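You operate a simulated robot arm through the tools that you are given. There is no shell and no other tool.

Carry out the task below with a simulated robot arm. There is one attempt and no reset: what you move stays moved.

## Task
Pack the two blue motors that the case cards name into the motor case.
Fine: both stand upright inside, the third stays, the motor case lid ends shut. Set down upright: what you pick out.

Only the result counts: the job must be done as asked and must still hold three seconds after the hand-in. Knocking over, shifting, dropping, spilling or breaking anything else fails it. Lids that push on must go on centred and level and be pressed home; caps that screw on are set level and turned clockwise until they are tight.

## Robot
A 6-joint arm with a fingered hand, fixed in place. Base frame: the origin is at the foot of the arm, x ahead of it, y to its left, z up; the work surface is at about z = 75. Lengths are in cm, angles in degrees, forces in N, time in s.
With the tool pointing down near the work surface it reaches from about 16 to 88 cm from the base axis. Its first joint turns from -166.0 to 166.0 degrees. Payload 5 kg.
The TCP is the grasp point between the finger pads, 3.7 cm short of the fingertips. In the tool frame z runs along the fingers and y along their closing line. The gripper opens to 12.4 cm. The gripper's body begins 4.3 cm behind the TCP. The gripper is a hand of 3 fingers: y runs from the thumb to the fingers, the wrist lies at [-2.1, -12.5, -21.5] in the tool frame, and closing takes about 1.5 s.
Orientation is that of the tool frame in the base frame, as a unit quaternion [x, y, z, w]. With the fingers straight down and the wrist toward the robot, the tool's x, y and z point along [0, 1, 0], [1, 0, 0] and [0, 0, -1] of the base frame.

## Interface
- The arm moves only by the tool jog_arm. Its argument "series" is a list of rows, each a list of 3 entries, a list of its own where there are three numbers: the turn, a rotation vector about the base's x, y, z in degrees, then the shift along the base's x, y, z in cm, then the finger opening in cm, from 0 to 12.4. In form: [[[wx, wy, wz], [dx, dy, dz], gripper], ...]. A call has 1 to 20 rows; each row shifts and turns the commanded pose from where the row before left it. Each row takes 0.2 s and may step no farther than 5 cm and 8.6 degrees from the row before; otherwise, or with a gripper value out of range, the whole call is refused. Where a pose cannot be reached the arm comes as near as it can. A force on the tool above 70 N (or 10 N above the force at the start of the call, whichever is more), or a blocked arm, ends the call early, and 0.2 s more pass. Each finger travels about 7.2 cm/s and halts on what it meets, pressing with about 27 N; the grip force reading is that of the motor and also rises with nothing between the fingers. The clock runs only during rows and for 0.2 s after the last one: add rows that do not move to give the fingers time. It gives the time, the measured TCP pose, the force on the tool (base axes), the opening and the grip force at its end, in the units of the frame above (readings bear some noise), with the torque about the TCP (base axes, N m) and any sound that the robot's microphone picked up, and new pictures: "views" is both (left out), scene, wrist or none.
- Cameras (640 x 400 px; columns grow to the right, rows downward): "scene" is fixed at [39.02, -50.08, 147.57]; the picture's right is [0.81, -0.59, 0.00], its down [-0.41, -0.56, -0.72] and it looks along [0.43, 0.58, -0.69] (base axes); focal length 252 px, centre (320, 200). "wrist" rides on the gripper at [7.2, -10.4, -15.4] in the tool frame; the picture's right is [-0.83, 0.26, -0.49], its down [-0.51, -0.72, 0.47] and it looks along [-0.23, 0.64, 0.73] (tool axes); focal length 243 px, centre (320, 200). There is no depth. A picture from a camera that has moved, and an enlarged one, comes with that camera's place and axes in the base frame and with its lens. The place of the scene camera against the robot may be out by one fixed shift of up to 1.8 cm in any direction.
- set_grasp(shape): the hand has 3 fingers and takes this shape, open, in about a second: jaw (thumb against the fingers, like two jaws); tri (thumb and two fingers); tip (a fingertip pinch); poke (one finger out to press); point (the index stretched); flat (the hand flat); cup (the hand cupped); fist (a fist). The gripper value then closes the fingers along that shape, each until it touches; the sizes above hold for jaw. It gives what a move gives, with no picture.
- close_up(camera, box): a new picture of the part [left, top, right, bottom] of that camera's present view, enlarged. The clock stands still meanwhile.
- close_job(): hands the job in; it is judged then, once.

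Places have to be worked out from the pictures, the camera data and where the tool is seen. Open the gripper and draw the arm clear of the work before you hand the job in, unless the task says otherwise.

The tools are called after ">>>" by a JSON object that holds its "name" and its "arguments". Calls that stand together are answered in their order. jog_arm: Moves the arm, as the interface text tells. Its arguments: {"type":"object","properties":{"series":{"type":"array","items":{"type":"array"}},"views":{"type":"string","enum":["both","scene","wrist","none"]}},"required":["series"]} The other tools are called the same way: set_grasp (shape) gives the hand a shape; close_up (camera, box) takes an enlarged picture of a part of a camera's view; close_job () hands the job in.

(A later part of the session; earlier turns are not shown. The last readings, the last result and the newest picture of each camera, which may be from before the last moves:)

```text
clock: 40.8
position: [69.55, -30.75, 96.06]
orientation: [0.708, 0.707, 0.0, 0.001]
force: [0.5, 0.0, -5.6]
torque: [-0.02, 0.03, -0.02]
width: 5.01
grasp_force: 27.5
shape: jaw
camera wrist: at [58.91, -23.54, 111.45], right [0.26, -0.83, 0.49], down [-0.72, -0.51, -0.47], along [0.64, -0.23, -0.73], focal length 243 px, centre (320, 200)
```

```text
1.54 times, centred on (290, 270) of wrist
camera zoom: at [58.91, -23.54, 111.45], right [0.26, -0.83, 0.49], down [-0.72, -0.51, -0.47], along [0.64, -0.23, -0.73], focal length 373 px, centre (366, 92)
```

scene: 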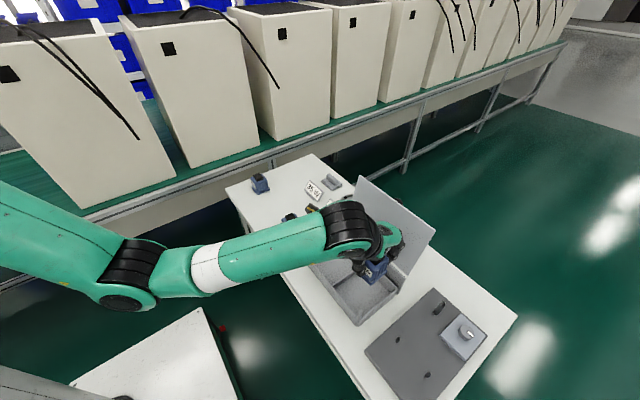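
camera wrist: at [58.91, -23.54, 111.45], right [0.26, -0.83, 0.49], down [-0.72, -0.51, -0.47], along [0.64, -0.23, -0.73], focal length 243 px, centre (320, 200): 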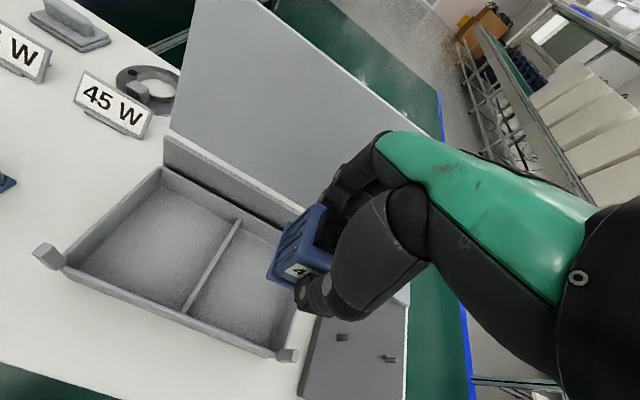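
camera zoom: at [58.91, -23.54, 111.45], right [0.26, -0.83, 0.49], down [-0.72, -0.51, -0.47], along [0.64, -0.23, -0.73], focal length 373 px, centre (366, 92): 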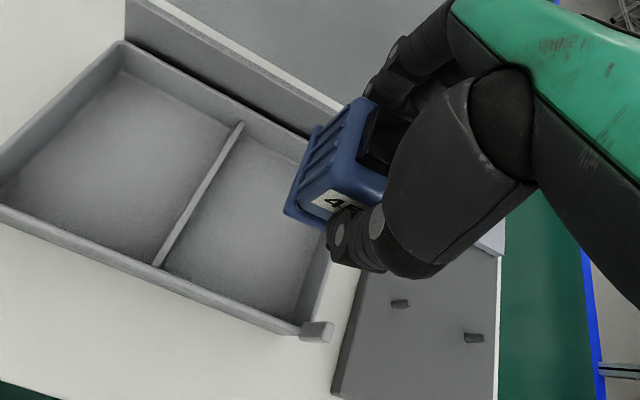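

Measured from here, the tray's inside spans x ≈ 63.1–76, the divider is at y ≈ −23.5 and the outer ends at about −11.4 and −35.4, so the right compartment is centred near y = −29.3. I shift there and lower part-way.

>>> {"name": "jog_arm", "arguments": {"series": [[[0, 0, 0], [0, 1.45, -1], 3.5], [[0, 0, 0], [0, 0, -3], 3.5], [[0, 0, 0], [0, 0, -3], 3.5], [[0, 0, 0], [0, 0, -2], 3.5], [[0, 0, 0], [0, 0, 0], 3.5]], "views": "both"}}

>>> {"name": "close_up", "arguments": {"camera": "scene", "box": [290, 210, 430, 350]}}

>>> {"name": "close_up", "arguments": {"camera": "wrist", "box": [160, 140, 420, 400]}}

```text
clock: 42.0
position: [69.42, -29.51, 87.07]
orientation: [0.707, 0.707, 0.0, 0.0]
force: [1.2, 0.2, -4.9]
torque: [0.02, -0.03, 0.0]
width: 5.04
grasp_force: 27.1
shape: jaw
camera wrist: at [58.91, -22.09, 102.38], right [0.26, -0.83, 0.49], down [-0.72, -0.51, -0.47], along [0.64, -0.23, -0.73], focal length 243 px, centre (320, 200)
```

scene: 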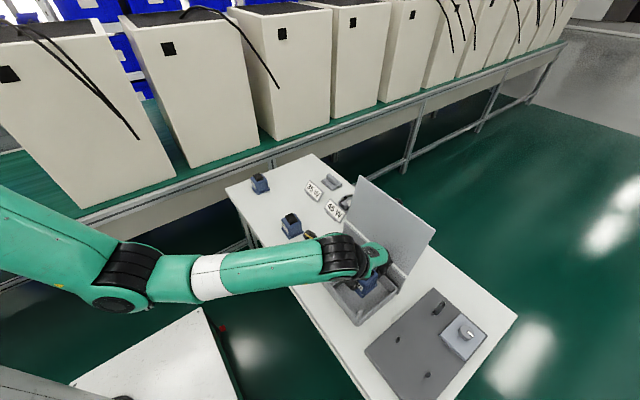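
wrist: 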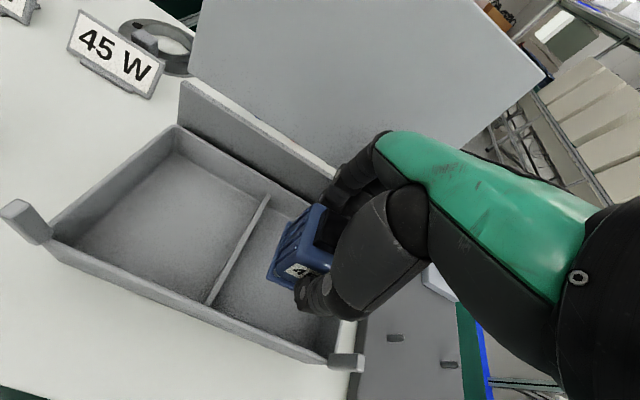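

```text
2.86 times, centred on (360, 280) of scene
camera zoom: at [39.02, -50.08, 147.57], right [0.81, -0.59, 0.0], down [-0.41, -0.56, -0.72], along [0.43, 0.58, -0.69], focal length 719 px, centre (206, -29)
```

zoom: 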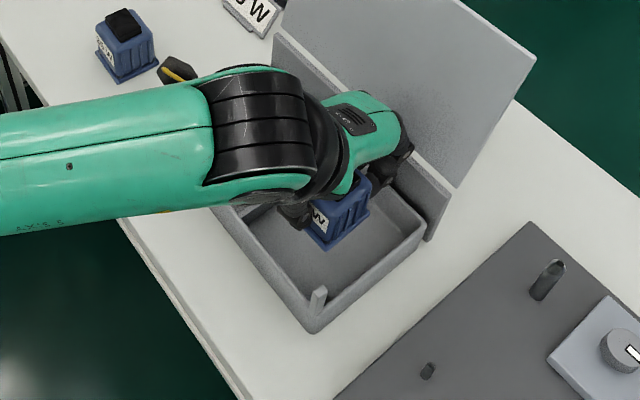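

```text
1.54 times, centred on (290, 270) of wrist
camera zoom: at [58.91, -22.09, 102.38], right [0.26, -0.83, 0.49], down [-0.72, -0.51, -0.47], along [0.64, -0.23, -0.73], focal length 373 px, centre (366, 92)
```

zoom: 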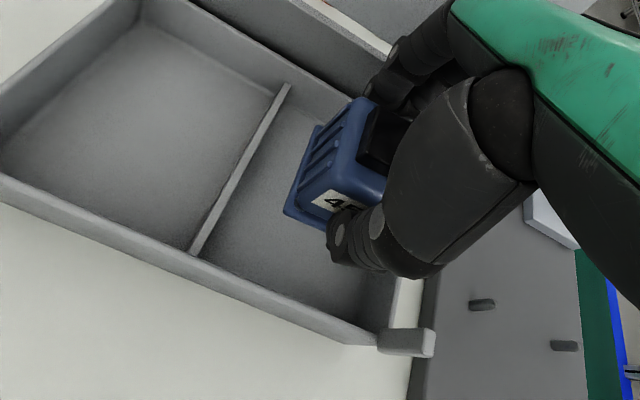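

The motor is centred over the right compartment with clearance. I lower further to just above the floor.

>>> {"name": "jog_arm", "arguments": {"series": [[[0, 0, 0], [0, 0.1, -2], 3.5], [[0, 0, 0], [0, 0, -1.6], 3.5], [[0, 0, 0], [0, 0, -1.2], 3.5], [[0, 0, 0], [0, 0, 0], 3.5]], "views": "both"}}

>>> {"name": "close_up", "arguments": {"camera": "scene", "box": [320, 240, 420, 330]}}

>>> {"name": "close_up", "arguments": {"camera": "wrist", "box": [200, 180, 400, 380]}}

```text
clock: 43.0
position: [69.32, -29.29, 82.32]
orientation: [0.707, 0.707, 0.0, -0.001]
force: [-0.3, 1.0, -5.6]
torque: [0.01, -0.02, -0.01]
width: 5.03
grasp_force: 27.5
shape: jaw
camera wrist: at [58.86, -22.07, 97.58], right [0.26, -0.83, 0.49], down [-0.72, -0.51, -0.47], along [0.64, -0.23, -0.73], focal length 243 px, centre (320, 200)
```

scene: 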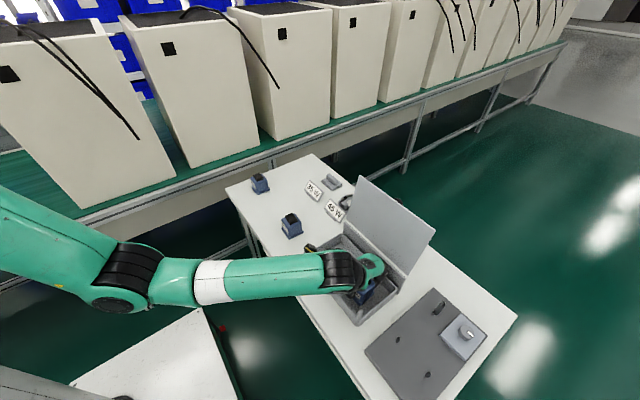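
wrist: 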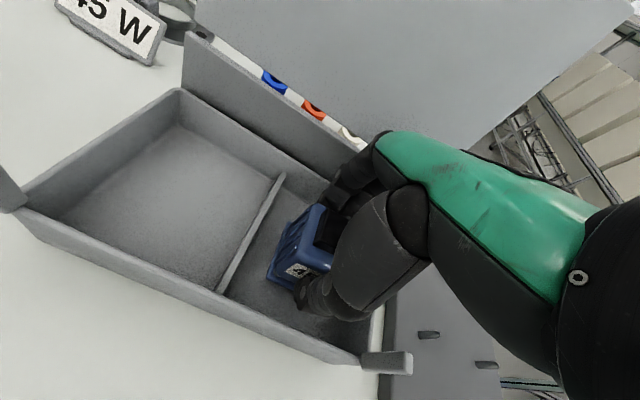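

```text
4.44 times, centred on (370, 285) of scene
camera zoom: at [39.02, -50.08, 147.57], right [0.81, -0.59, 0.0], down [-0.41, -0.56, -0.72], along [0.43, 0.58, -0.69], focal length 1118 px, centre (98, -178)
```

zoom: 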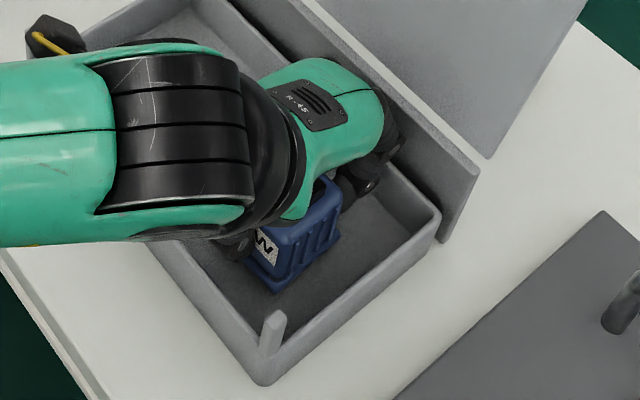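

```text
2.00 times, centred on (300, 280) of wrist
camera zoom: at [58.86, -22.07, 97.58], right [0.26, -0.83, 0.49], down [-0.72, -0.51, -0.47], along [0.64, -0.23, -0.73], focal length 485 px, centre (360, 40)
```

zoom: 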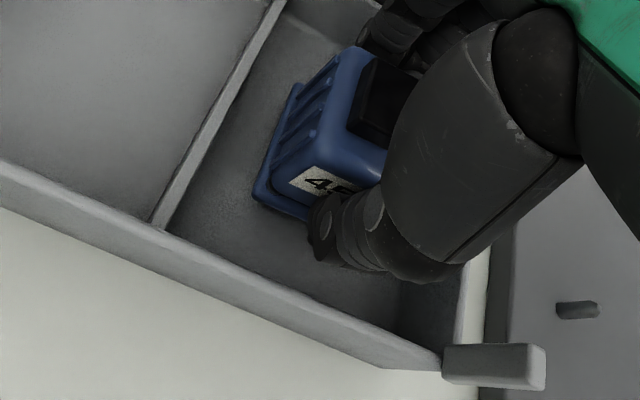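

Well inside, with clearance all round. I lower in fine steps to feel the floor.

>>> {"name": "jog_arm", "arguments": {"series": [[[0, 0, 0], [0, 0, -0.3], 3.5], [[0, 0, 0], [0, 0, -0.3], 3.5], [[0, 0, 0], [0, 0, -0.2], 3.5], [[0, 0, 0], [0, 0, -0.15], 3.5], [[0, 0, 0], [0, 0, 0], 3.5]], "views": "none"}}

```text
clock: 44.2
position: [69.44, -29.28, 81.3]
orientation: [0.707, 0.707, 0.0, 0.0]
force: [0.5, 0.7, -5.0]
torque: [-0.02, 0.0, -0.04]
width: 5.04
grasp_force: 27.3
shape: jaw
```

No contact yet at 81.3; I continue in smaller steps.

>>> {"name": "jog_arm", "arguments": {"series": [[[0, 0, 0], [0, 0, -0.1], 3.5], [[0, 0, 0], [0, 0, -0.1], 3.5], [[0, 0, 0], [0, 0, 0], 3.5]], "views": "none"}}

```text
clock: 45.0
position: [69.57, -29.19, 81.1]
orientation: [0.707, 0.707, 0.0, 0.0]
force: [0.4, -0.7, -6.1]
torque: [-0.03, 0.0, 0.01]
width: 5.04
grasp_force: 26.9
shape: jaw
```

>>> {"name": "jog_arm", "arguments": {"series": [[[0, 0, 0], [0, 0, -0.1], 3.5], [[0, 0, 0], [0, 0, -0.1], 3.5], [[0, 0, 0], [0, 0, 0], 3.5]], "views": "none"}}

```text
clock: 45.8
position: [69.62, -29.23, 81.04]
orientation: [0.707, 0.707, 0.001, 0.0]
force: [0.6, -0.8, -3.0]
torque: [-0.01, -0.07, -0.01]
width: 5.03
grasp_force: 27.0
shape: jaw
```

The vertical load starts to drop, so the base is touching the floor. One more small step, then I release.

>>> {"name": "jog_arm", "arguments": {"series": [[[0, 0, 0], [0, 0, -0.1], 3.5], [[0, 0, 0], [0, 0, 0], 3.5]], "views": "none"}}

```text
clock: 46.4
position: [69.66, -29.28, 80.88]
orientation: [0.707, 0.707, 0.001, 0.001]
force: [-2.9, 1.5, 6.8]
torque: [0.03, 0.12, 0.0]
width: 5.05
grasp_force: 26.9
shape: jaw
```

The motor now stands on the floor (+7 N). I open the fingers to 8 cm (staying clear of the tray walls).

>>> {"name": "jog_arm", "arguments": {"series": [[[0, 0, 0], [0, 0, 0], 5.4], [[0, 0, 0], [0, 0, 0], 6], [[0, 0, 0], [0, 0, 0], 7], [[0, 0, 0], [0, 0, 0], 8], [[0, 0, 0], [0, 0, 0], 8]], "views": "both"}}

>>> {"name": "close_up", "arguments": {"camera": "scene", "box": [320, 240, 420, 330]}}

>>> {"name": "close_up", "arguments": {"camera": "wrist", "box": [200, 180, 400, 380]}}

```text
clock: 47.6
position: [69.38, -29.2, 80.84]
orientation: [0.707, 0.707, -0.001, 0.0]
force: [1.0, 0.3, 0.5]
torque: [-0.01, 0.04, 0.0]
width: 7.81
grasp_force: 0.2
shape: jaw
camera wrist: at [58.97, -21.99, 96.18], right [0.26, -0.83, 0.49], down [-0.72, -0.51, -0.47], along [0.64, -0.23, -0.73], focal length 243 px, centre (320, 200)
```

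scene: 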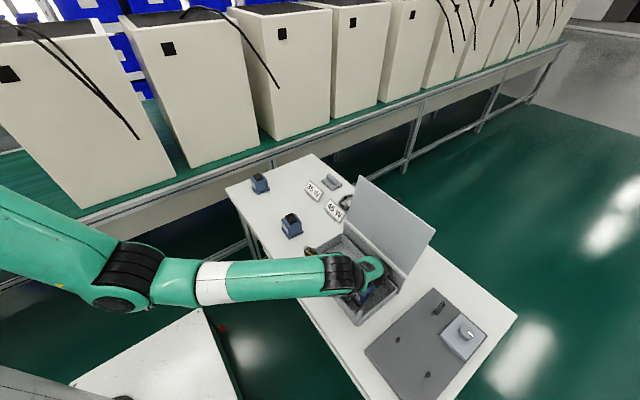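
wrist: 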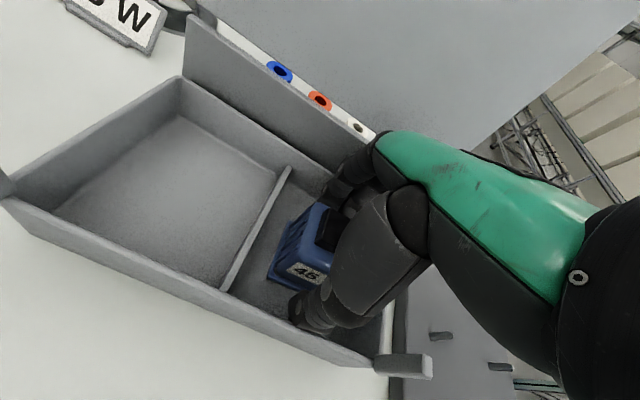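

```text
4.44 times, centred on (370, 285) of scene
camera zoom: at [39.02, -50.08, 147.57], right [0.81, -0.59, 0.0], down [-0.41, -0.56, -0.72], along [0.43, 0.58, -0.69], focal length 1118 px, centre (98, -178)
```

zoom: 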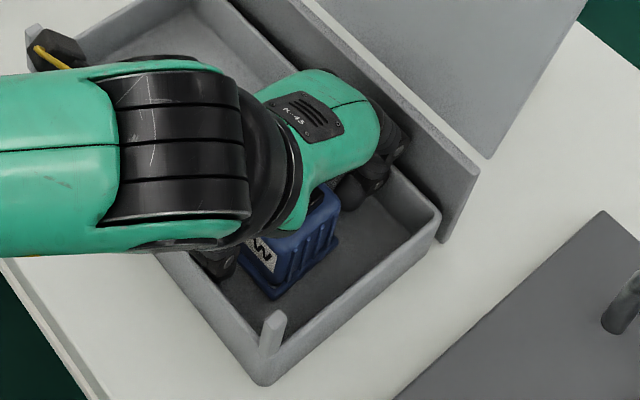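

```text
2.00 times, centred on (300, 280) of wrist
camera zoom: at [58.97, -21.99, 96.18], right [0.26, -0.83, 0.49], down [-0.72, -0.51, -0.47], along [0.64, -0.23, -0.73], focal length 485 px, centre (360, 40)
```

zoom: 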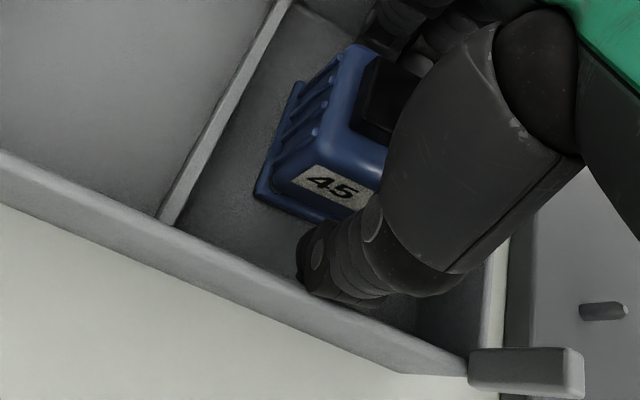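

Released and upright. I rise straight up and travel to the 35 W motor at [67.6, 30.8].

>>> {"name": "jog_arm", "arguments": {"series": [[[0, 0, 0], [0, 0, 1], 8], [[0, 0, 0], [0, 0, 2], 8], [[0, 0, 0], [0, 0, 4], 8], [[0, 0, 0], [0, 0, 4], 8], [[0, 0, 0], [0, 0, 4], 10], [[0, 0, 0], [0, 0, 0], 12.4], [[0, 0, 0], [-0.15, 4.6, 0], 12.4], [[0, 0, 0], [-0.15, 4.6, 0], 12.4], [[0, 0, 0], [-0.15, 4.6, 0], 12.4], [[0, 0, 0], [-0.15, 4.6, 0], 12.4], [[0, 0, 0], [-0.15, 4.6, 0], 12.4], [[0, 0, 0], [-0.15, 4.6, 0], 12.4], [[0, 0, 0], [-0.15, 4.6, 0], 12.4], [[0, 0, 0], [-0.15, 4.6, 0], 12.4], [[0, 0, 0], [-0.15, 4.6, 0], 12.4], [[0, 0, 0], [-0.15, 4.6, 0], 12.4], [[0, 0, 0], [-0.15, 4.6, 0], 12.4], [[0, 0, 0], [-0.15, 4.6, 0], 12.4], [[0, 0, 0], [0, 4.7, 0], 12.4], [[0, 0, 0], [0, 0, 0], 12.4]], "views": "both"}}

>>> {"name": "close_up", "arguments": {"camera": "scene", "box": [300, 220, 420, 330]}}

>>> {"name": "close_up", "arguments": {"camera": "wrist", "box": [200, 180, 400, 380]}}

```text
clock: 51.8
position: [67.79, 30.79, 96.01]
orientation: [0.708, 0.707, 0.0, 0.0]
force: [-0.4, 1.1, 0.6]
torque: [-0.03, 0.0, 0.01]
width: 12.38
grasp_force: 0.1
shape: jaw
camera wrist: at [57.23, 38.08, 111.27], right [0.26, -0.83, 0.49], down [-0.72, -0.51, -0.47], along [0.64, -0.23, -0.73], focal length 243 px, centre (320, 200)
```

scene: 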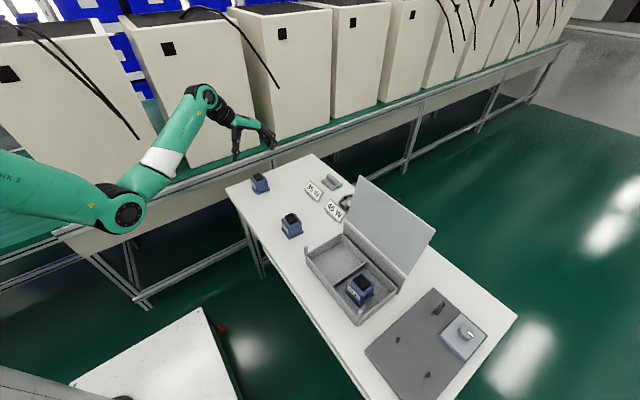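
wrist: 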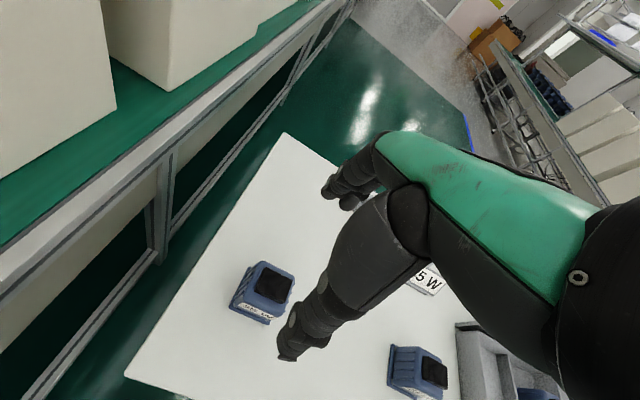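

```text
3.64 times, centred on (360, 275) of scene
camera zoom: at [39.02, -50.08, 147.57], right [0.81, -0.59, 0.0], down [-0.41, -0.56, -0.72], along [0.43, 0.58, -0.69], focal length 914 px, centre (174, -73)
```

zoom: 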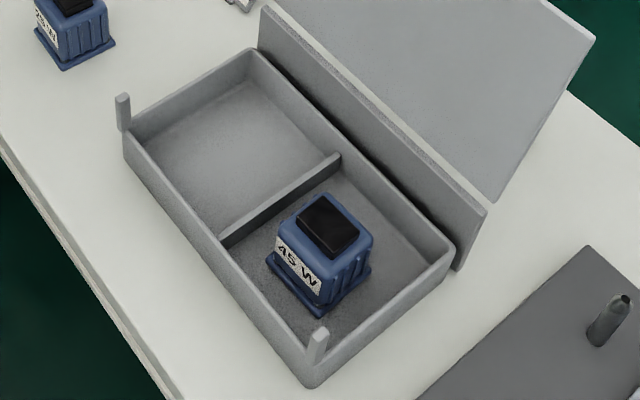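

```text
2.00 times, centred on (300, 280) of wrist
camera zoom: at [57.23, 38.08, 111.27], right [0.26, -0.83, 0.49], down [-0.72, -0.51, -0.47], along [0.64, -0.23, -0.73], focal length 485 px, centre (360, 40)
```

zoom: 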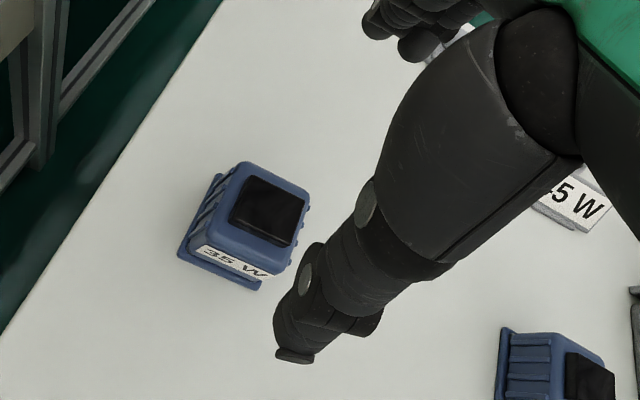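

The 45 W motor stands upright in the tray. The 35 W motor computes to about [67.4, 30.6]; I descend over it.

>>> {"name": "jog_arm", "arguments": {"series": [[[0, 0, 0], [-0.35, -0.2, -3.5], 12.4], [[0, 0, 0], [0, 0, -3.5], 12.4], [[0, 0, 0], [0, 0, -3.5], 12.4], [[0, 0, 0], [0, 0, -3.0], 12.4], [[0, 0, 0], [0, 0, -1.95], 12.4], [[0, 0, 0], [0, 0, 0], 12.4]], "views": "both"}}

>>> {"name": "close_up", "arguments": {"camera": "scene", "box": [215, 140, 305, 210]}}

>>> {"name": "close_up", "arguments": {"camera": "wrist", "box": [200, 140, 420, 360]}}

```text
clock: 53.2
position: [67.34, 30.43, 80.21]
orientation: [0.708, 0.707, 0.0, 0.0]
force: [-0.3, 0.0, 0.3]
torque: [0.0, 0.0, 0.04]
width: 12.36
grasp_force: 0.0
shape: jaw
camera wrist: at [56.86, 37.68, 95.6], right [0.26, -0.83, 0.49], down [-0.72, -0.51, -0.47], along [0.64, -0.23, -0.73], focal length 243 px, centre (320, 200)
```

scene: 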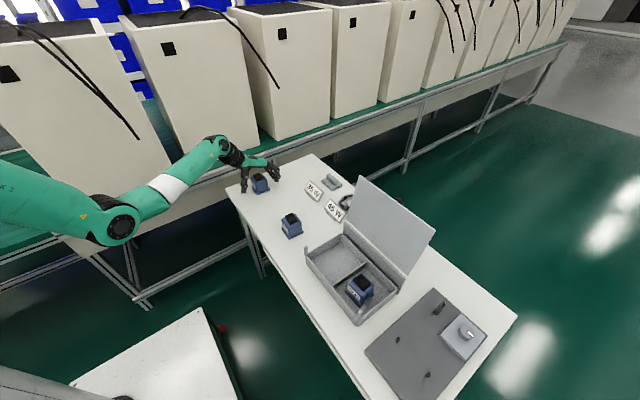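
wrist: 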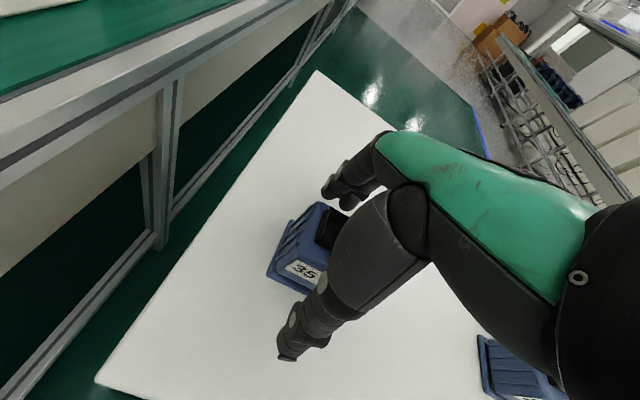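

```text
5.71 times, centred on (260, 175) of scene
camera zoom: at [39.02, -50.08, 147.57], right [0.81, -0.59, 0.0], down [-0.41, -0.56, -0.72], along [0.43, 0.58, -0.69], focal length 1437 px, centre (663, 343)
```

zoom: 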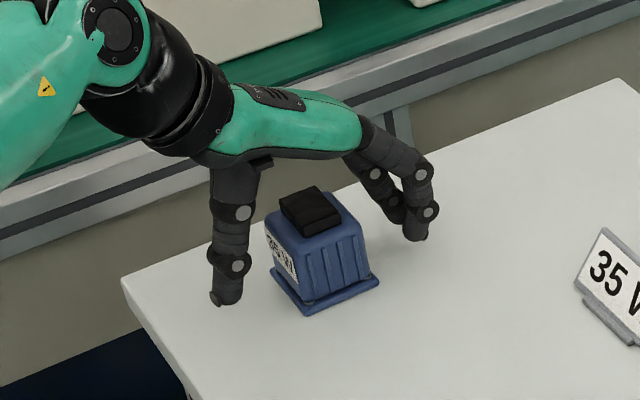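

```text
1.82 times, centred on (310, 250) of wrist
camera zoom: at [56.86, 37.68, 95.6], right [0.26, -0.83, 0.49], down [-0.72, -0.51, -0.47], along [0.64, -0.23, -0.73], focal length 441 px, centre (338, 109)
```

zoom: 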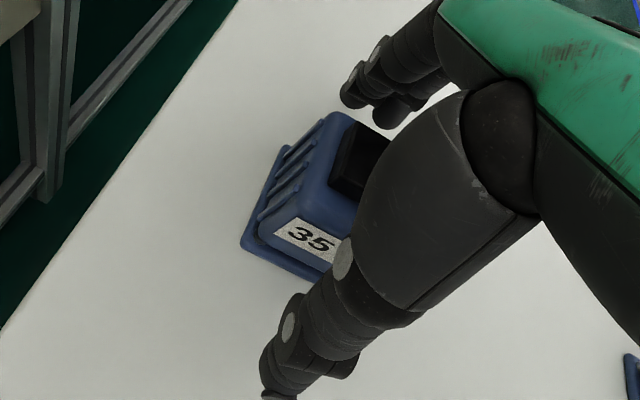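

Well centred. I raise 0.3 cm to match the earlier grasp height and close.

>>> {"name": "jog_arm", "arguments": {"series": [[[0, 0, 0], [0, 0.1, 0.3], 10], [[0, 0, 0], [0, 0, 0], 8], [[0, 0, 0], [0, 0, 0], 6.5], [[0, 0, 0], [0, 0, 0], 5.5], [[0, 0, 0], [0, 0, 0], 4.5], [[0, 0, 0], [0, 0, 0], 4], [[0, 0, 0], [0, 0, 0], 3.5], [[0, 0, 0], [0, 0, 0], 3.5]], "views": "none"}}

>>> {"name": "close_up", "arguments": {"camera": "scene", "box": [215, 140, 305, 210]}}

```text
clock: 55.0
position: [67.5, 30.69, 80.59]
orientation: [0.707, 0.707, 0.0, 0.001]
force: [-0.2, 0.7, 0.4]
torque: [0.0, -0.03, -0.01]
width: 5.06
grasp_force: 27.0
shape: jaw
```

```text
5.71 times, centred on (260, 175) of scene
camera zoom: at [39.02, -50.08, 147.57], right [0.81, -0.59, 0.0], down [-0.41, -0.56, -0.72], along [0.43, 0.58, -0.69], focal length 1437 px, centre (663, 343)
```

zoom: 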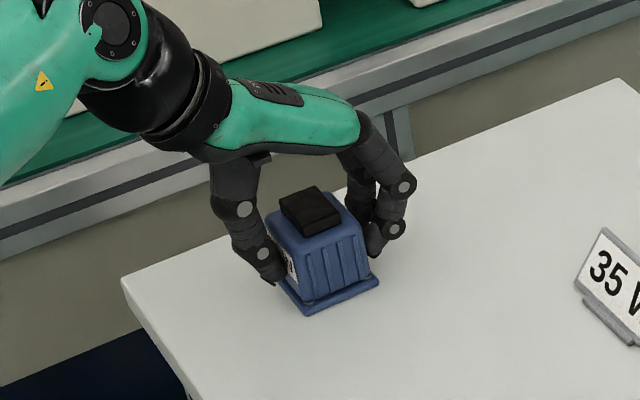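

Gripped at 5.06 cm. I lift and carry it to above the left compartment (centre about [69.5, −17.6]).

>>> {"name": "jog_arm", "arguments": {"series": [[[0, 0, 0], [0, 0, 0.5], 3.5], [[0, 0, 0], [0, 0, 3], 3.5], [[0, 0, 0], [0, 0, 4], 3.5], [[0, 0, 0], [0, 0, 4], 3.5], [[0, 0, 0], [0, 0, 4], 3.5], [[0, 0, 0], [0.1, -2.2, 0], 3.5], [[0, 0, 0], [0.17, -4, 0], 3.5], [[0, 0, 0], [0.17, -4, 0], 3.5], [[0, 0, 0], [0.17, -4, 0], 3.5], [[0, 0, 0], [0.17, -4, 0], 3.5], [[0, 0, 0], [0.17, -4, 0], 3.5], [[0, 0, 0], [0.17, -4, 0], 3.5], [[0, 0, 0], [0.17, -4, 0], 3.5], [[0, 0, 0], [0.17, -4, 0], 3.5], [[0, 0, 0], [0.17, -4, 0], 3.5], [[0, 0, 0], [0.17, -4, 0], 3.5], [[0, 0, 0], [0.17, -4, 0], 3.5], [[0, 0, 0], [0.1, -2, 0], 3.5], [[0, 0, 0], [0, 0, 0], 3.5]], "views": "both"}}

>>> {"name": "close_up", "arguments": {"camera": "wrist", "box": [160, 140, 420, 400]}}

>>> {"name": "close_up", "arguments": {"camera": "scene", "box": [290, 190, 430, 330]}}

```text
clock: 59.0
position: [69.63, -17.74, 96.29]
orientation: [0.707, 0.707, 0.0, 0.0]
force: [0.2, 0.4, -5.1]
torque: [0.03, 0.03, 0.01]
width: 4.99
grasp_force: 27.5
shape: jaw
camera wrist: at [59.12, -10.48, 111.48], right [0.26, -0.83, 0.49], down [-0.72, -0.51, -0.47], along [0.64, -0.23, -0.73], focal length 243 px, centre (320, 200)
```

scene: 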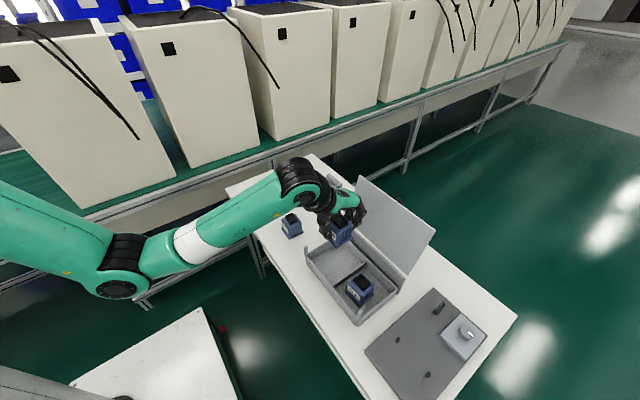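
wrist: 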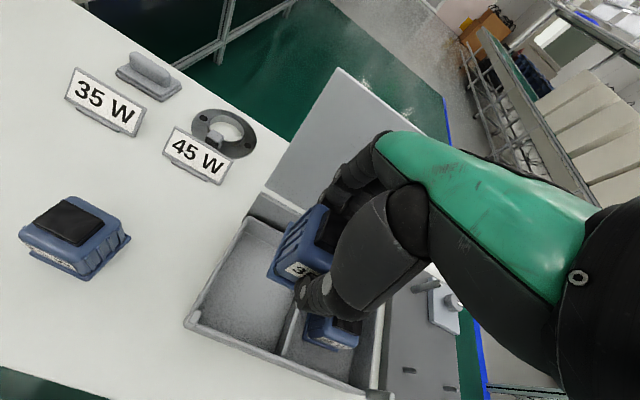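

```text
1.54 times, centred on (290, 270) of wrist
camera zoom: at [59.12, -10.48, 111.48], right [0.26, -0.83, 0.49], down [-0.72, -0.51, -0.47], along [0.64, -0.23, -0.73], focal length 373 px, centre (366, 92)
```

zoom: 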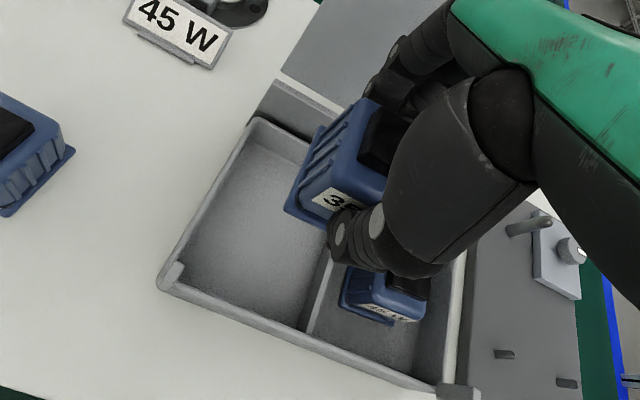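

```text
2.86 times, centred on (360, 260) of scene
camera zoom: at [39.02, -50.08, 147.57], right [0.81, -0.59, 0.0], down [-0.41, -0.56, -0.72], along [0.43, 0.58, -0.69], focal length 719 px, centre (206, 29)
```

zoom: 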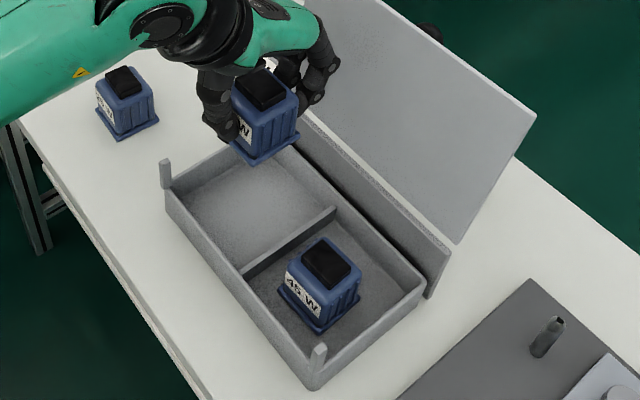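

The compartment centre from this view is about [69.7, −17.6], so the motor is well placed. I lower it.

>>> {"name": "jog_arm", "arguments": {"series": [[[0, 0, 0], [0, 0.1, -3.5], 3.5], [[0, 0, 0], [0, 0, -3.5], 3.5], [[0, 0, 0], [0, 0, -3], 3.5], [[0, 0, 0], [0, 0, -2.5], 3.5], [[0, 0, 0], [0, 0, -1.3], 3.5], [[0, 0, 0], [0, 0, 0], 3.5]], "views": "both"}}

>>> {"name": "close_up", "arguments": {"camera": "wrist", "box": [160, 140, 420, 400]}}

>>> {"name": "close_up", "arguments": {"camera": "scene", "box": [290, 210, 410, 320]}}

```text
clock: 60.4
position: [69.46, -17.68, 82.38]
orientation: [0.707, 0.707, -0.001, 0.0]
force: [-1.0, 0.3, -4.9]
torque: [0.03, -0.02, 0.02]
width: 5.03
grasp_force: 26.6
shape: jaw
camera wrist: at [59.04, -10.26, 97.75], right [0.26, -0.83, 0.49], down [-0.72, -0.51, -0.47], along [0.64, -0.23, -0.73], focal length 243 px, centre (320, 200)
```

scene: 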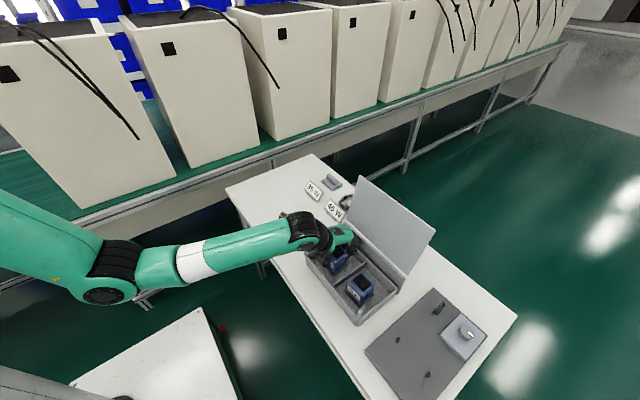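
wrist: 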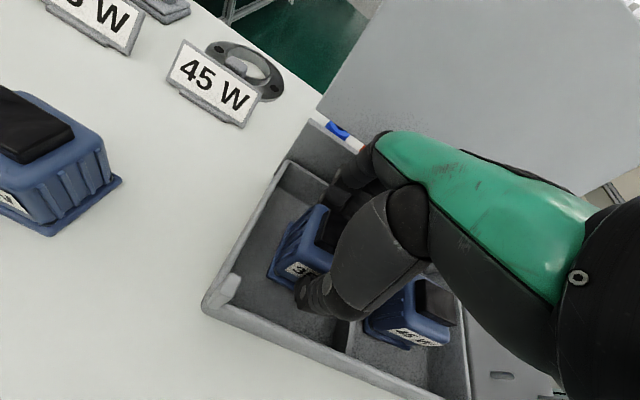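

```text
1.54 times, centred on (290, 270) of wrist
camera zoom: at [59.04, -10.26, 97.75], right [0.26, -0.83, 0.49], down [-0.72, -0.51, -0.47], along [0.64, -0.23, -0.73], focal length 373 px, centre (366, 92)
```

zoom: 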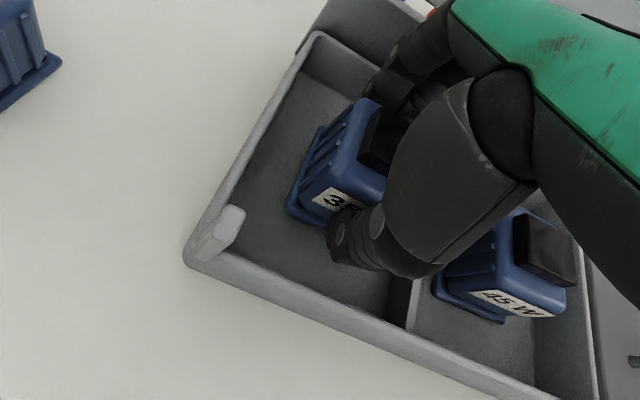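

```text
3.64 times, centred on (350, 265) of scene
camera zoom: at [39.02, -50.08, 147.57], right [0.81, -0.59, 0.0], down [-0.41, -0.56, -0.72], along [0.43, 0.58, -0.69], focal length 914 px, centre (211, -36)
```

zoom: 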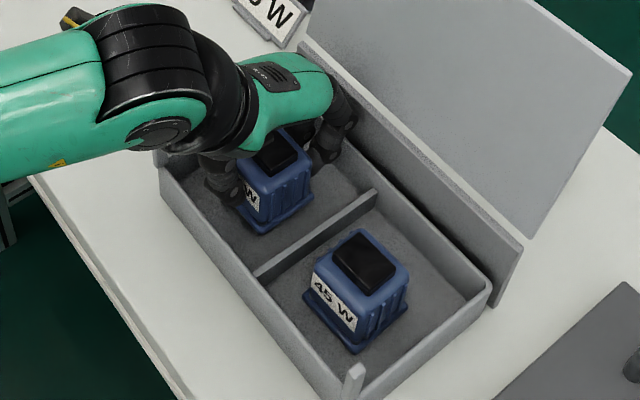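

Clear all round. I feel for the floor in fine steps.

>>> {"name": "jog_arm", "arguments": {"series": [[[0, 0, 0], [0, 0, -0.4], 3.5], [[0, 0, 0], [0, 0, -0.4], 3.5], [[0, 0, 0], [0, 0, -0.3], 3.5], [[0, 0, 0], [0, 0, -0.15], 3.5], [[0, 0, 0], [0, 0, 0], 3.5]], "views": "none"}}

>>> {"name": "jog_arm", "arguments": {"series": [[[0, 0, 0], [0, 0, -0.1], 3.5], [[0, 0, 0], [0, 0, 0], 3.5]], "views": "none"}}

```text
clock: 61.6
position: [69.53, -17.4, 81.21]
orientation: [0.707, 0.707, 0.0, 0.0]
force: [0.5, -0.2, -3.9]
torque: [0.02, -0.06, 0.0]
width: 5.02
grasp_force: 27.5
shape: jaw
```

```text
clock: 62.2
position: [69.45, -17.54, 81.09]
orientation: [0.707, 0.707, 0.0, 0.001]
force: [-0.1, 2.8, 3.8]
torque: [0.1, -0.03, -0.01]
width: 5.02
grasp_force: 26.3
shape: jaw
```

The motor is on the floor (load reversed to +4 N). I open to 8 cm and look.

>>> {"name": "jog_arm", "arguments": {"series": [[[0, 0, 0], [0, 0, -0.05], 3.5], [[0, 0, 0], [0, 0, 0], 5.4], [[0, 0, 0], [0, 0, 0], 6], [[0, 0, 0], [0, 0, 0], 7], [[0, 0, 0], [0, 0, 0], 8], [[0, 0, 0], [0, 0, 0], 8]], "views": "both"}}

>>> {"name": "close_up", "arguments": {"camera": "scene", "box": [290, 210, 410, 320]}}

>>> {"name": "close_up", "arguments": {"camera": "wrist", "box": [160, 140, 420, 400]}}

```text
clock: 63.6
position: [69.52, -17.48, 81.0]
orientation: [0.707, 0.708, 0.0, 0.0]
force: [1.7, 0.0, 1.5]
torque: [0.01, 0.04, 0.01]
width: 7.88
grasp_force: 0.1
shape: jaw
camera wrist: at [58.88, -10.26, 96.27], right [0.26, -0.83, 0.49], down [-0.72, -0.51, -0.47], along [0.64, -0.23, -0.73], focal length 243 px, centre (320, 200)
```

scene: 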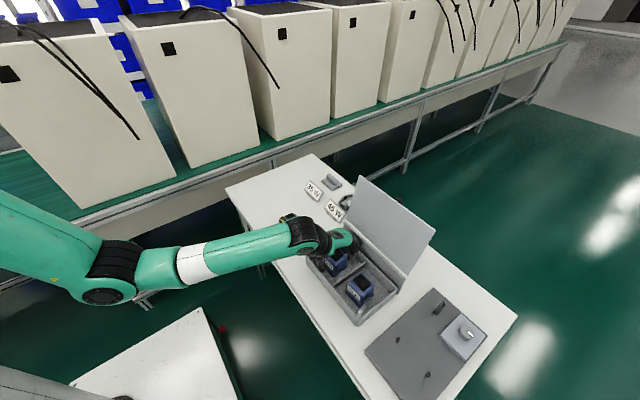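
wrist: 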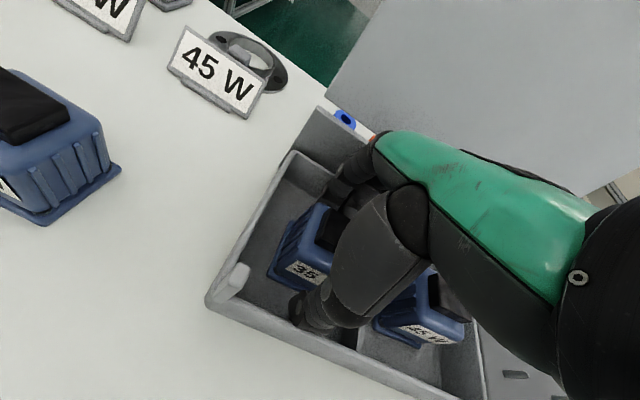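

```text
3.64 times, centred on (350, 265) of scene
camera zoom: at [39.02, -50.08, 147.57], right [0.81, -0.59, 0.0], down [-0.41, -0.56, -0.72], along [0.43, 0.58, -0.69], focal length 914 px, centre (211, -36)
```

zoom: 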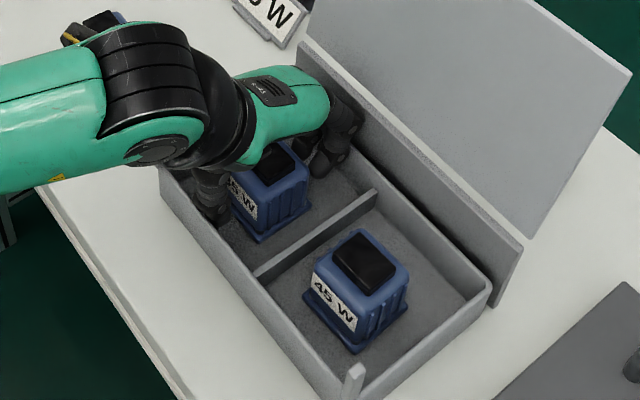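

```text
1.54 times, centred on (290, 270) of wrist
camera zoom: at [58.88, -10.26, 96.27], right [0.26, -0.83, 0.49], down [-0.72, -0.51, -0.47], along [0.64, -0.23, -0.73], focal length 373 px, centre (366, 92)
```

zoom: 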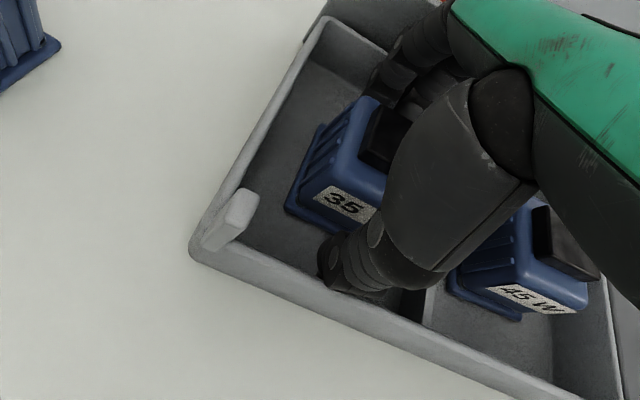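

Both motors now stand upright in the tray. I rise straight up, back off, and check the result before dealing with the lid.

>>> {"name": "jog_arm", "arguments": {"series": [[[0, 0, 0], [0, 0, 1], 8], [[0, 0, 0], [0, 0, 2], 8], [[0, 0, 0], [0, 0, 4], 8], [[0, 0, 0], [0, 0, 4], 8], [[0, 0, 0], [0, 0, 4], 10], [[0, 0, 0], [-1.62, 2.04, 1.96], 12.4], [[0, 0, 0], [-1.62, 2.04, 1.96], 12.4], [[0, 0, 0], [-1.62, 2.04, 1.96], 12.4], [[0, 0, 0], [-1.62, 2.04, 1.96], 12.4], [[0, 0, 0], [-1.62, 2.04, 1.96], 12.4], [[0, 0, 0], [0, 0, 0], 12.4]], "views": "both"}}

>>> {"name": "close_up", "arguments": {"camera": "scene", "box": [290, 180, 450, 320]}}

```text
clock: 66.0
position: [61.38, -7.35, 105.71]
orientation: [0.707, 0.707, 0.0, 0.0]
force: [-0.3, -0.3, -0.4]
torque: [0.01, -0.02, -0.01]
width: 12.34
grasp_force: 0.0
shape: jaw
camera wrist: at [50.87, -0.11, 121.02], right [0.26, -0.83, 0.49], down [-0.72, -0.51, -0.47], along [0.64, -0.23, -0.73], focal length 243 px, centre (320, 200)
```

scene: 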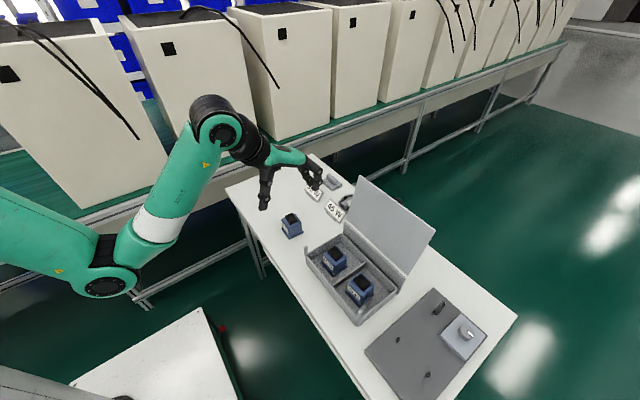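
wrist: 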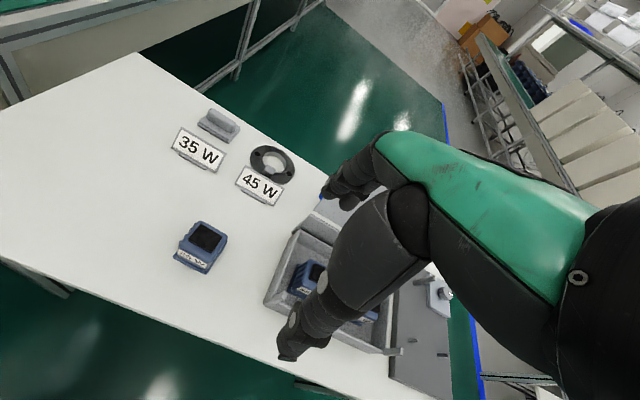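

```text
2.86 times, centred on (370, 250) of scene
camera zoom: at [39.02, -50.08, 147.57], right [0.81, -0.59, 0.0], down [-0.41, -0.56, -0.72], along [0.43, 0.58, -0.69], focal length 719 px, centre (177, 57)
```

zoom: 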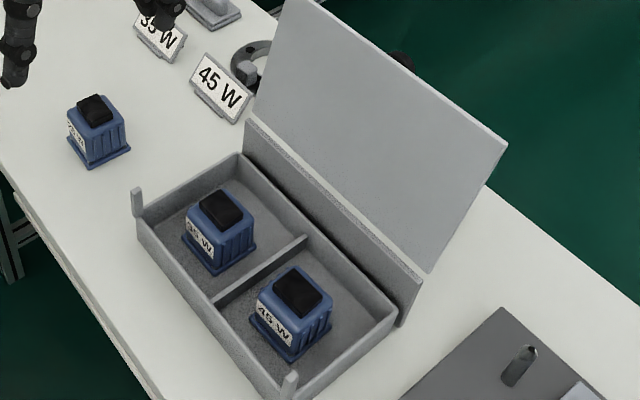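

Both motors stand upright, the 25 W one is untouched. Now I retrace my way to the knob behind the lid: yaw −90°, then tip forward and go over the lid's upper edge.

>>> {"name": "jog_arm", "arguments": {"series": [[[0, 0, -8], [0.8, -1.5, 0.3], 12.4], [[0, 0, -8.2], [0.8, -1.5, 0.3], 12.4], [[0, 0, -8.2], [0.8, -1.5, 0.3], 12.4], [[0, 0, -8.2], [0.8, -1.5, 0.3], 12.4], [[0, 0, -8.2], [0.8, -1.5, 0.3], 12.4], [[0, 0, -8.2], [0.8, -1.5, 0.3], 12.4], [[0, 0, -8.2], [0.8, -1.5, 0.3], 12.4], [[0, 0, -8.2], [0.8, -1.5, 0.3], 12.4], [[0, 0, -8.2], [0.8, -1.5, 0.3], 12.4], [[0, 0, -8.2], [0.8, -1.5, 0.3], 12.4], [[0, 0, -8.2], [0.8, -1.5, 0.3], 12.4], [[0, -5, 0], [3.5, 0, 0.5], 12.4], [[0, -5, 0], [3.5, 0, 0.5], 12.4], [[0, -5, 0], [3.5, 0, 0.5], 12.4], [[0, -5, 0], [3.5, 0, 0.5], 12.4], [[0, 0, 0], [2, 0, -1], 12.4], [[0, 0, 0], [0, 0, 0], 12.4]], "views": "both"}}

>>> {"name": "close_up", "arguments": {"camera": "scene", "box": [310, 140, 470, 280]}}

```text
clock: 69.6
position: [86.25, -23.74, 110.17]
orientation: [0.985, 0.0, 0.173, 0.0]
force: [-0.6, -1.3, -0.4]
torque: [0.05, 0.02, -0.02]
width: 12.37
grasp_force: 0.0
shape: jaw
camera wrist: at [87.6, -13.51, 126.97], right [-0.95, -0.26, 0.18], down [-0.31, 0.72, -0.62], along [0.03, -0.64, -0.77], focal length 243 px, centre (320, 200)
```

scene: 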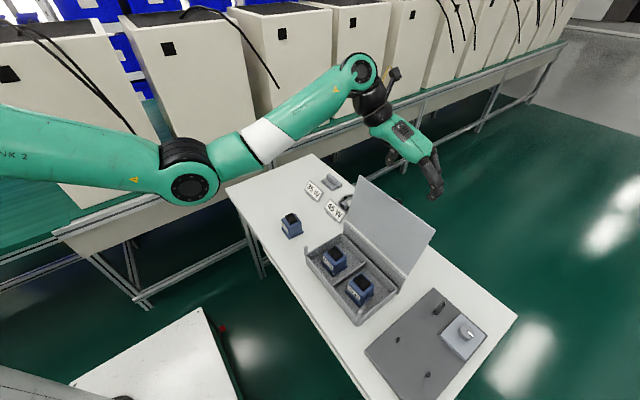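
wrist: 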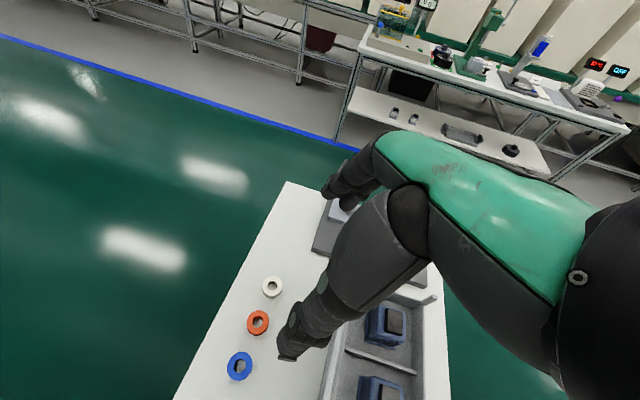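

```text
2.86 times, centred on (390, 210) of scene
camera zoom: at [39.02, -50.08, 147.57], right [0.81, -0.59, 0.0], down [-0.41, -0.56, -0.72], along [0.43, 0.58, -0.69], focal length 719 px, centre (120, 171)
```

zoom: 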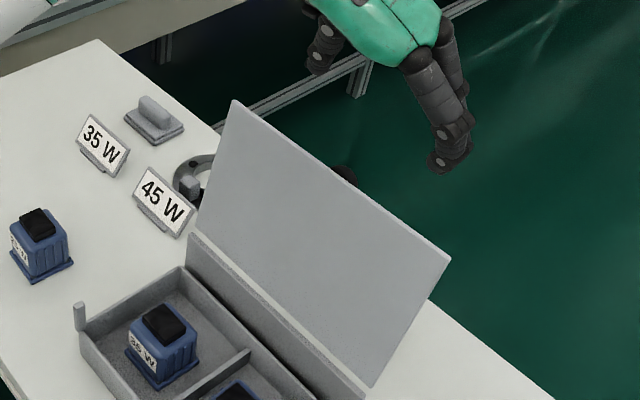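

I reverse my exit path: lower and bring the pitch back to vertical with the open fingers either side of the knob.

>>> {"name": "jog_arm", "arguments": {"series": [[[0, 0, 0], [-0.1, 0, -2], 12.4], [[0, 0, 0], [0, 0, -1.5], 12.4], [[0, 0, 0], [0, 0, -1.5], 12.4], [[0, 5, 0], [0, 0, -1.0], 12.4], [[0, 5, 0], [-0.05, 0, -0.8], 12.4], [[0, 5, 0], [-0.05, 0, -0.5], 12.4], [[0, 5, 0], [0, 0, -0.4], 12.4], [[0, 0, 0], [0, 0, 0], 12.4]], "views": "both"}}

>>> {"name": "close_up", "arguments": {"camera": "scene", "box": [310, 140, 470, 280]}}

>>> {"name": "close_up", "arguments": {"camera": "wrist", "box": [230, 160, 400, 400]}}

```text
clock: 71.4
position: [85.93, -23.88, 102.34]
orientation: [1.0, 0.0, 0.0, 0.0]
force: [-0.3, 0.3, 0.4]
torque: [-0.01, 0.02, -0.01]
width: 12.39
grasp_force: 0.1
shape: jaw
camera wrist: at [93.01, -13.37, 117.7], right [-0.83, -0.26, 0.49], down [-0.51, 0.72, -0.47], along [-0.23, -0.64, -0.73], focal length 243 px, centre (320, 200)
```

scene: 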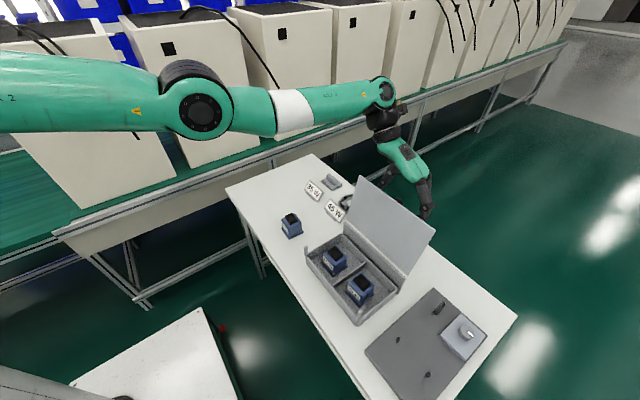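
wrist: 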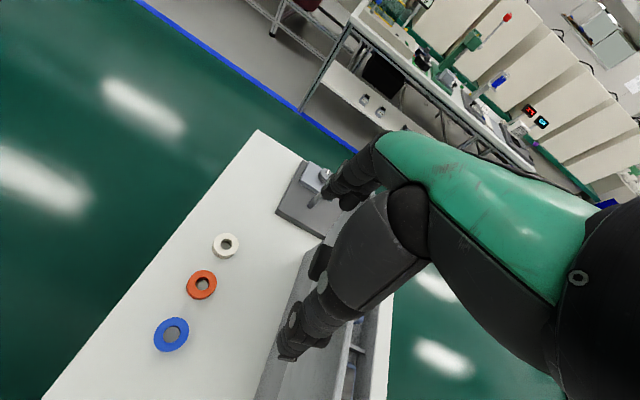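

```text
2.86 times, centred on (390, 210) of scene
camera zoom: at [39.02, -50.08, 147.57], right [0.81, -0.59, 0.0], down [-0.41, -0.56, -0.72], along [0.43, 0.58, -0.69], focal length 719 px, centre (120, 171)
```

zoom: 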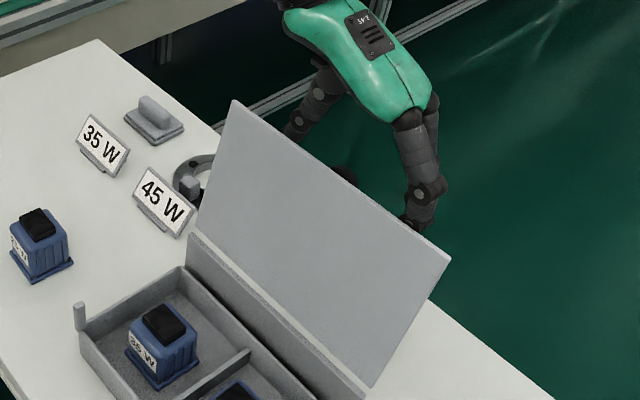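

```text
1.67 times, centred on (315, 280) of wrist
camera zoom: at [93.01, -13.37, 117.7], right [-0.83, -0.26, 0.49], down [-0.51, 0.72, -0.47], along [-0.23, -0.64, -0.73], focal length 404 px, centre (328, 67)
```

zoom: 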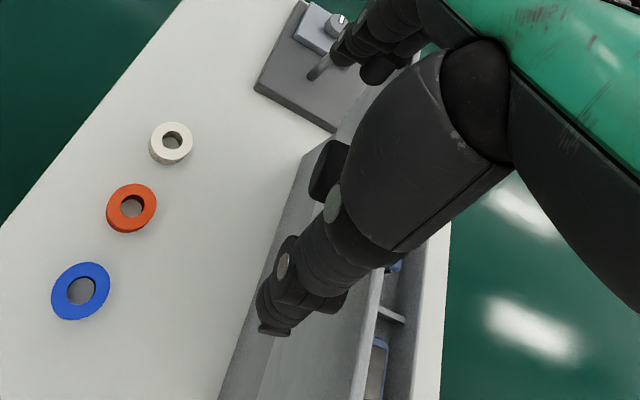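

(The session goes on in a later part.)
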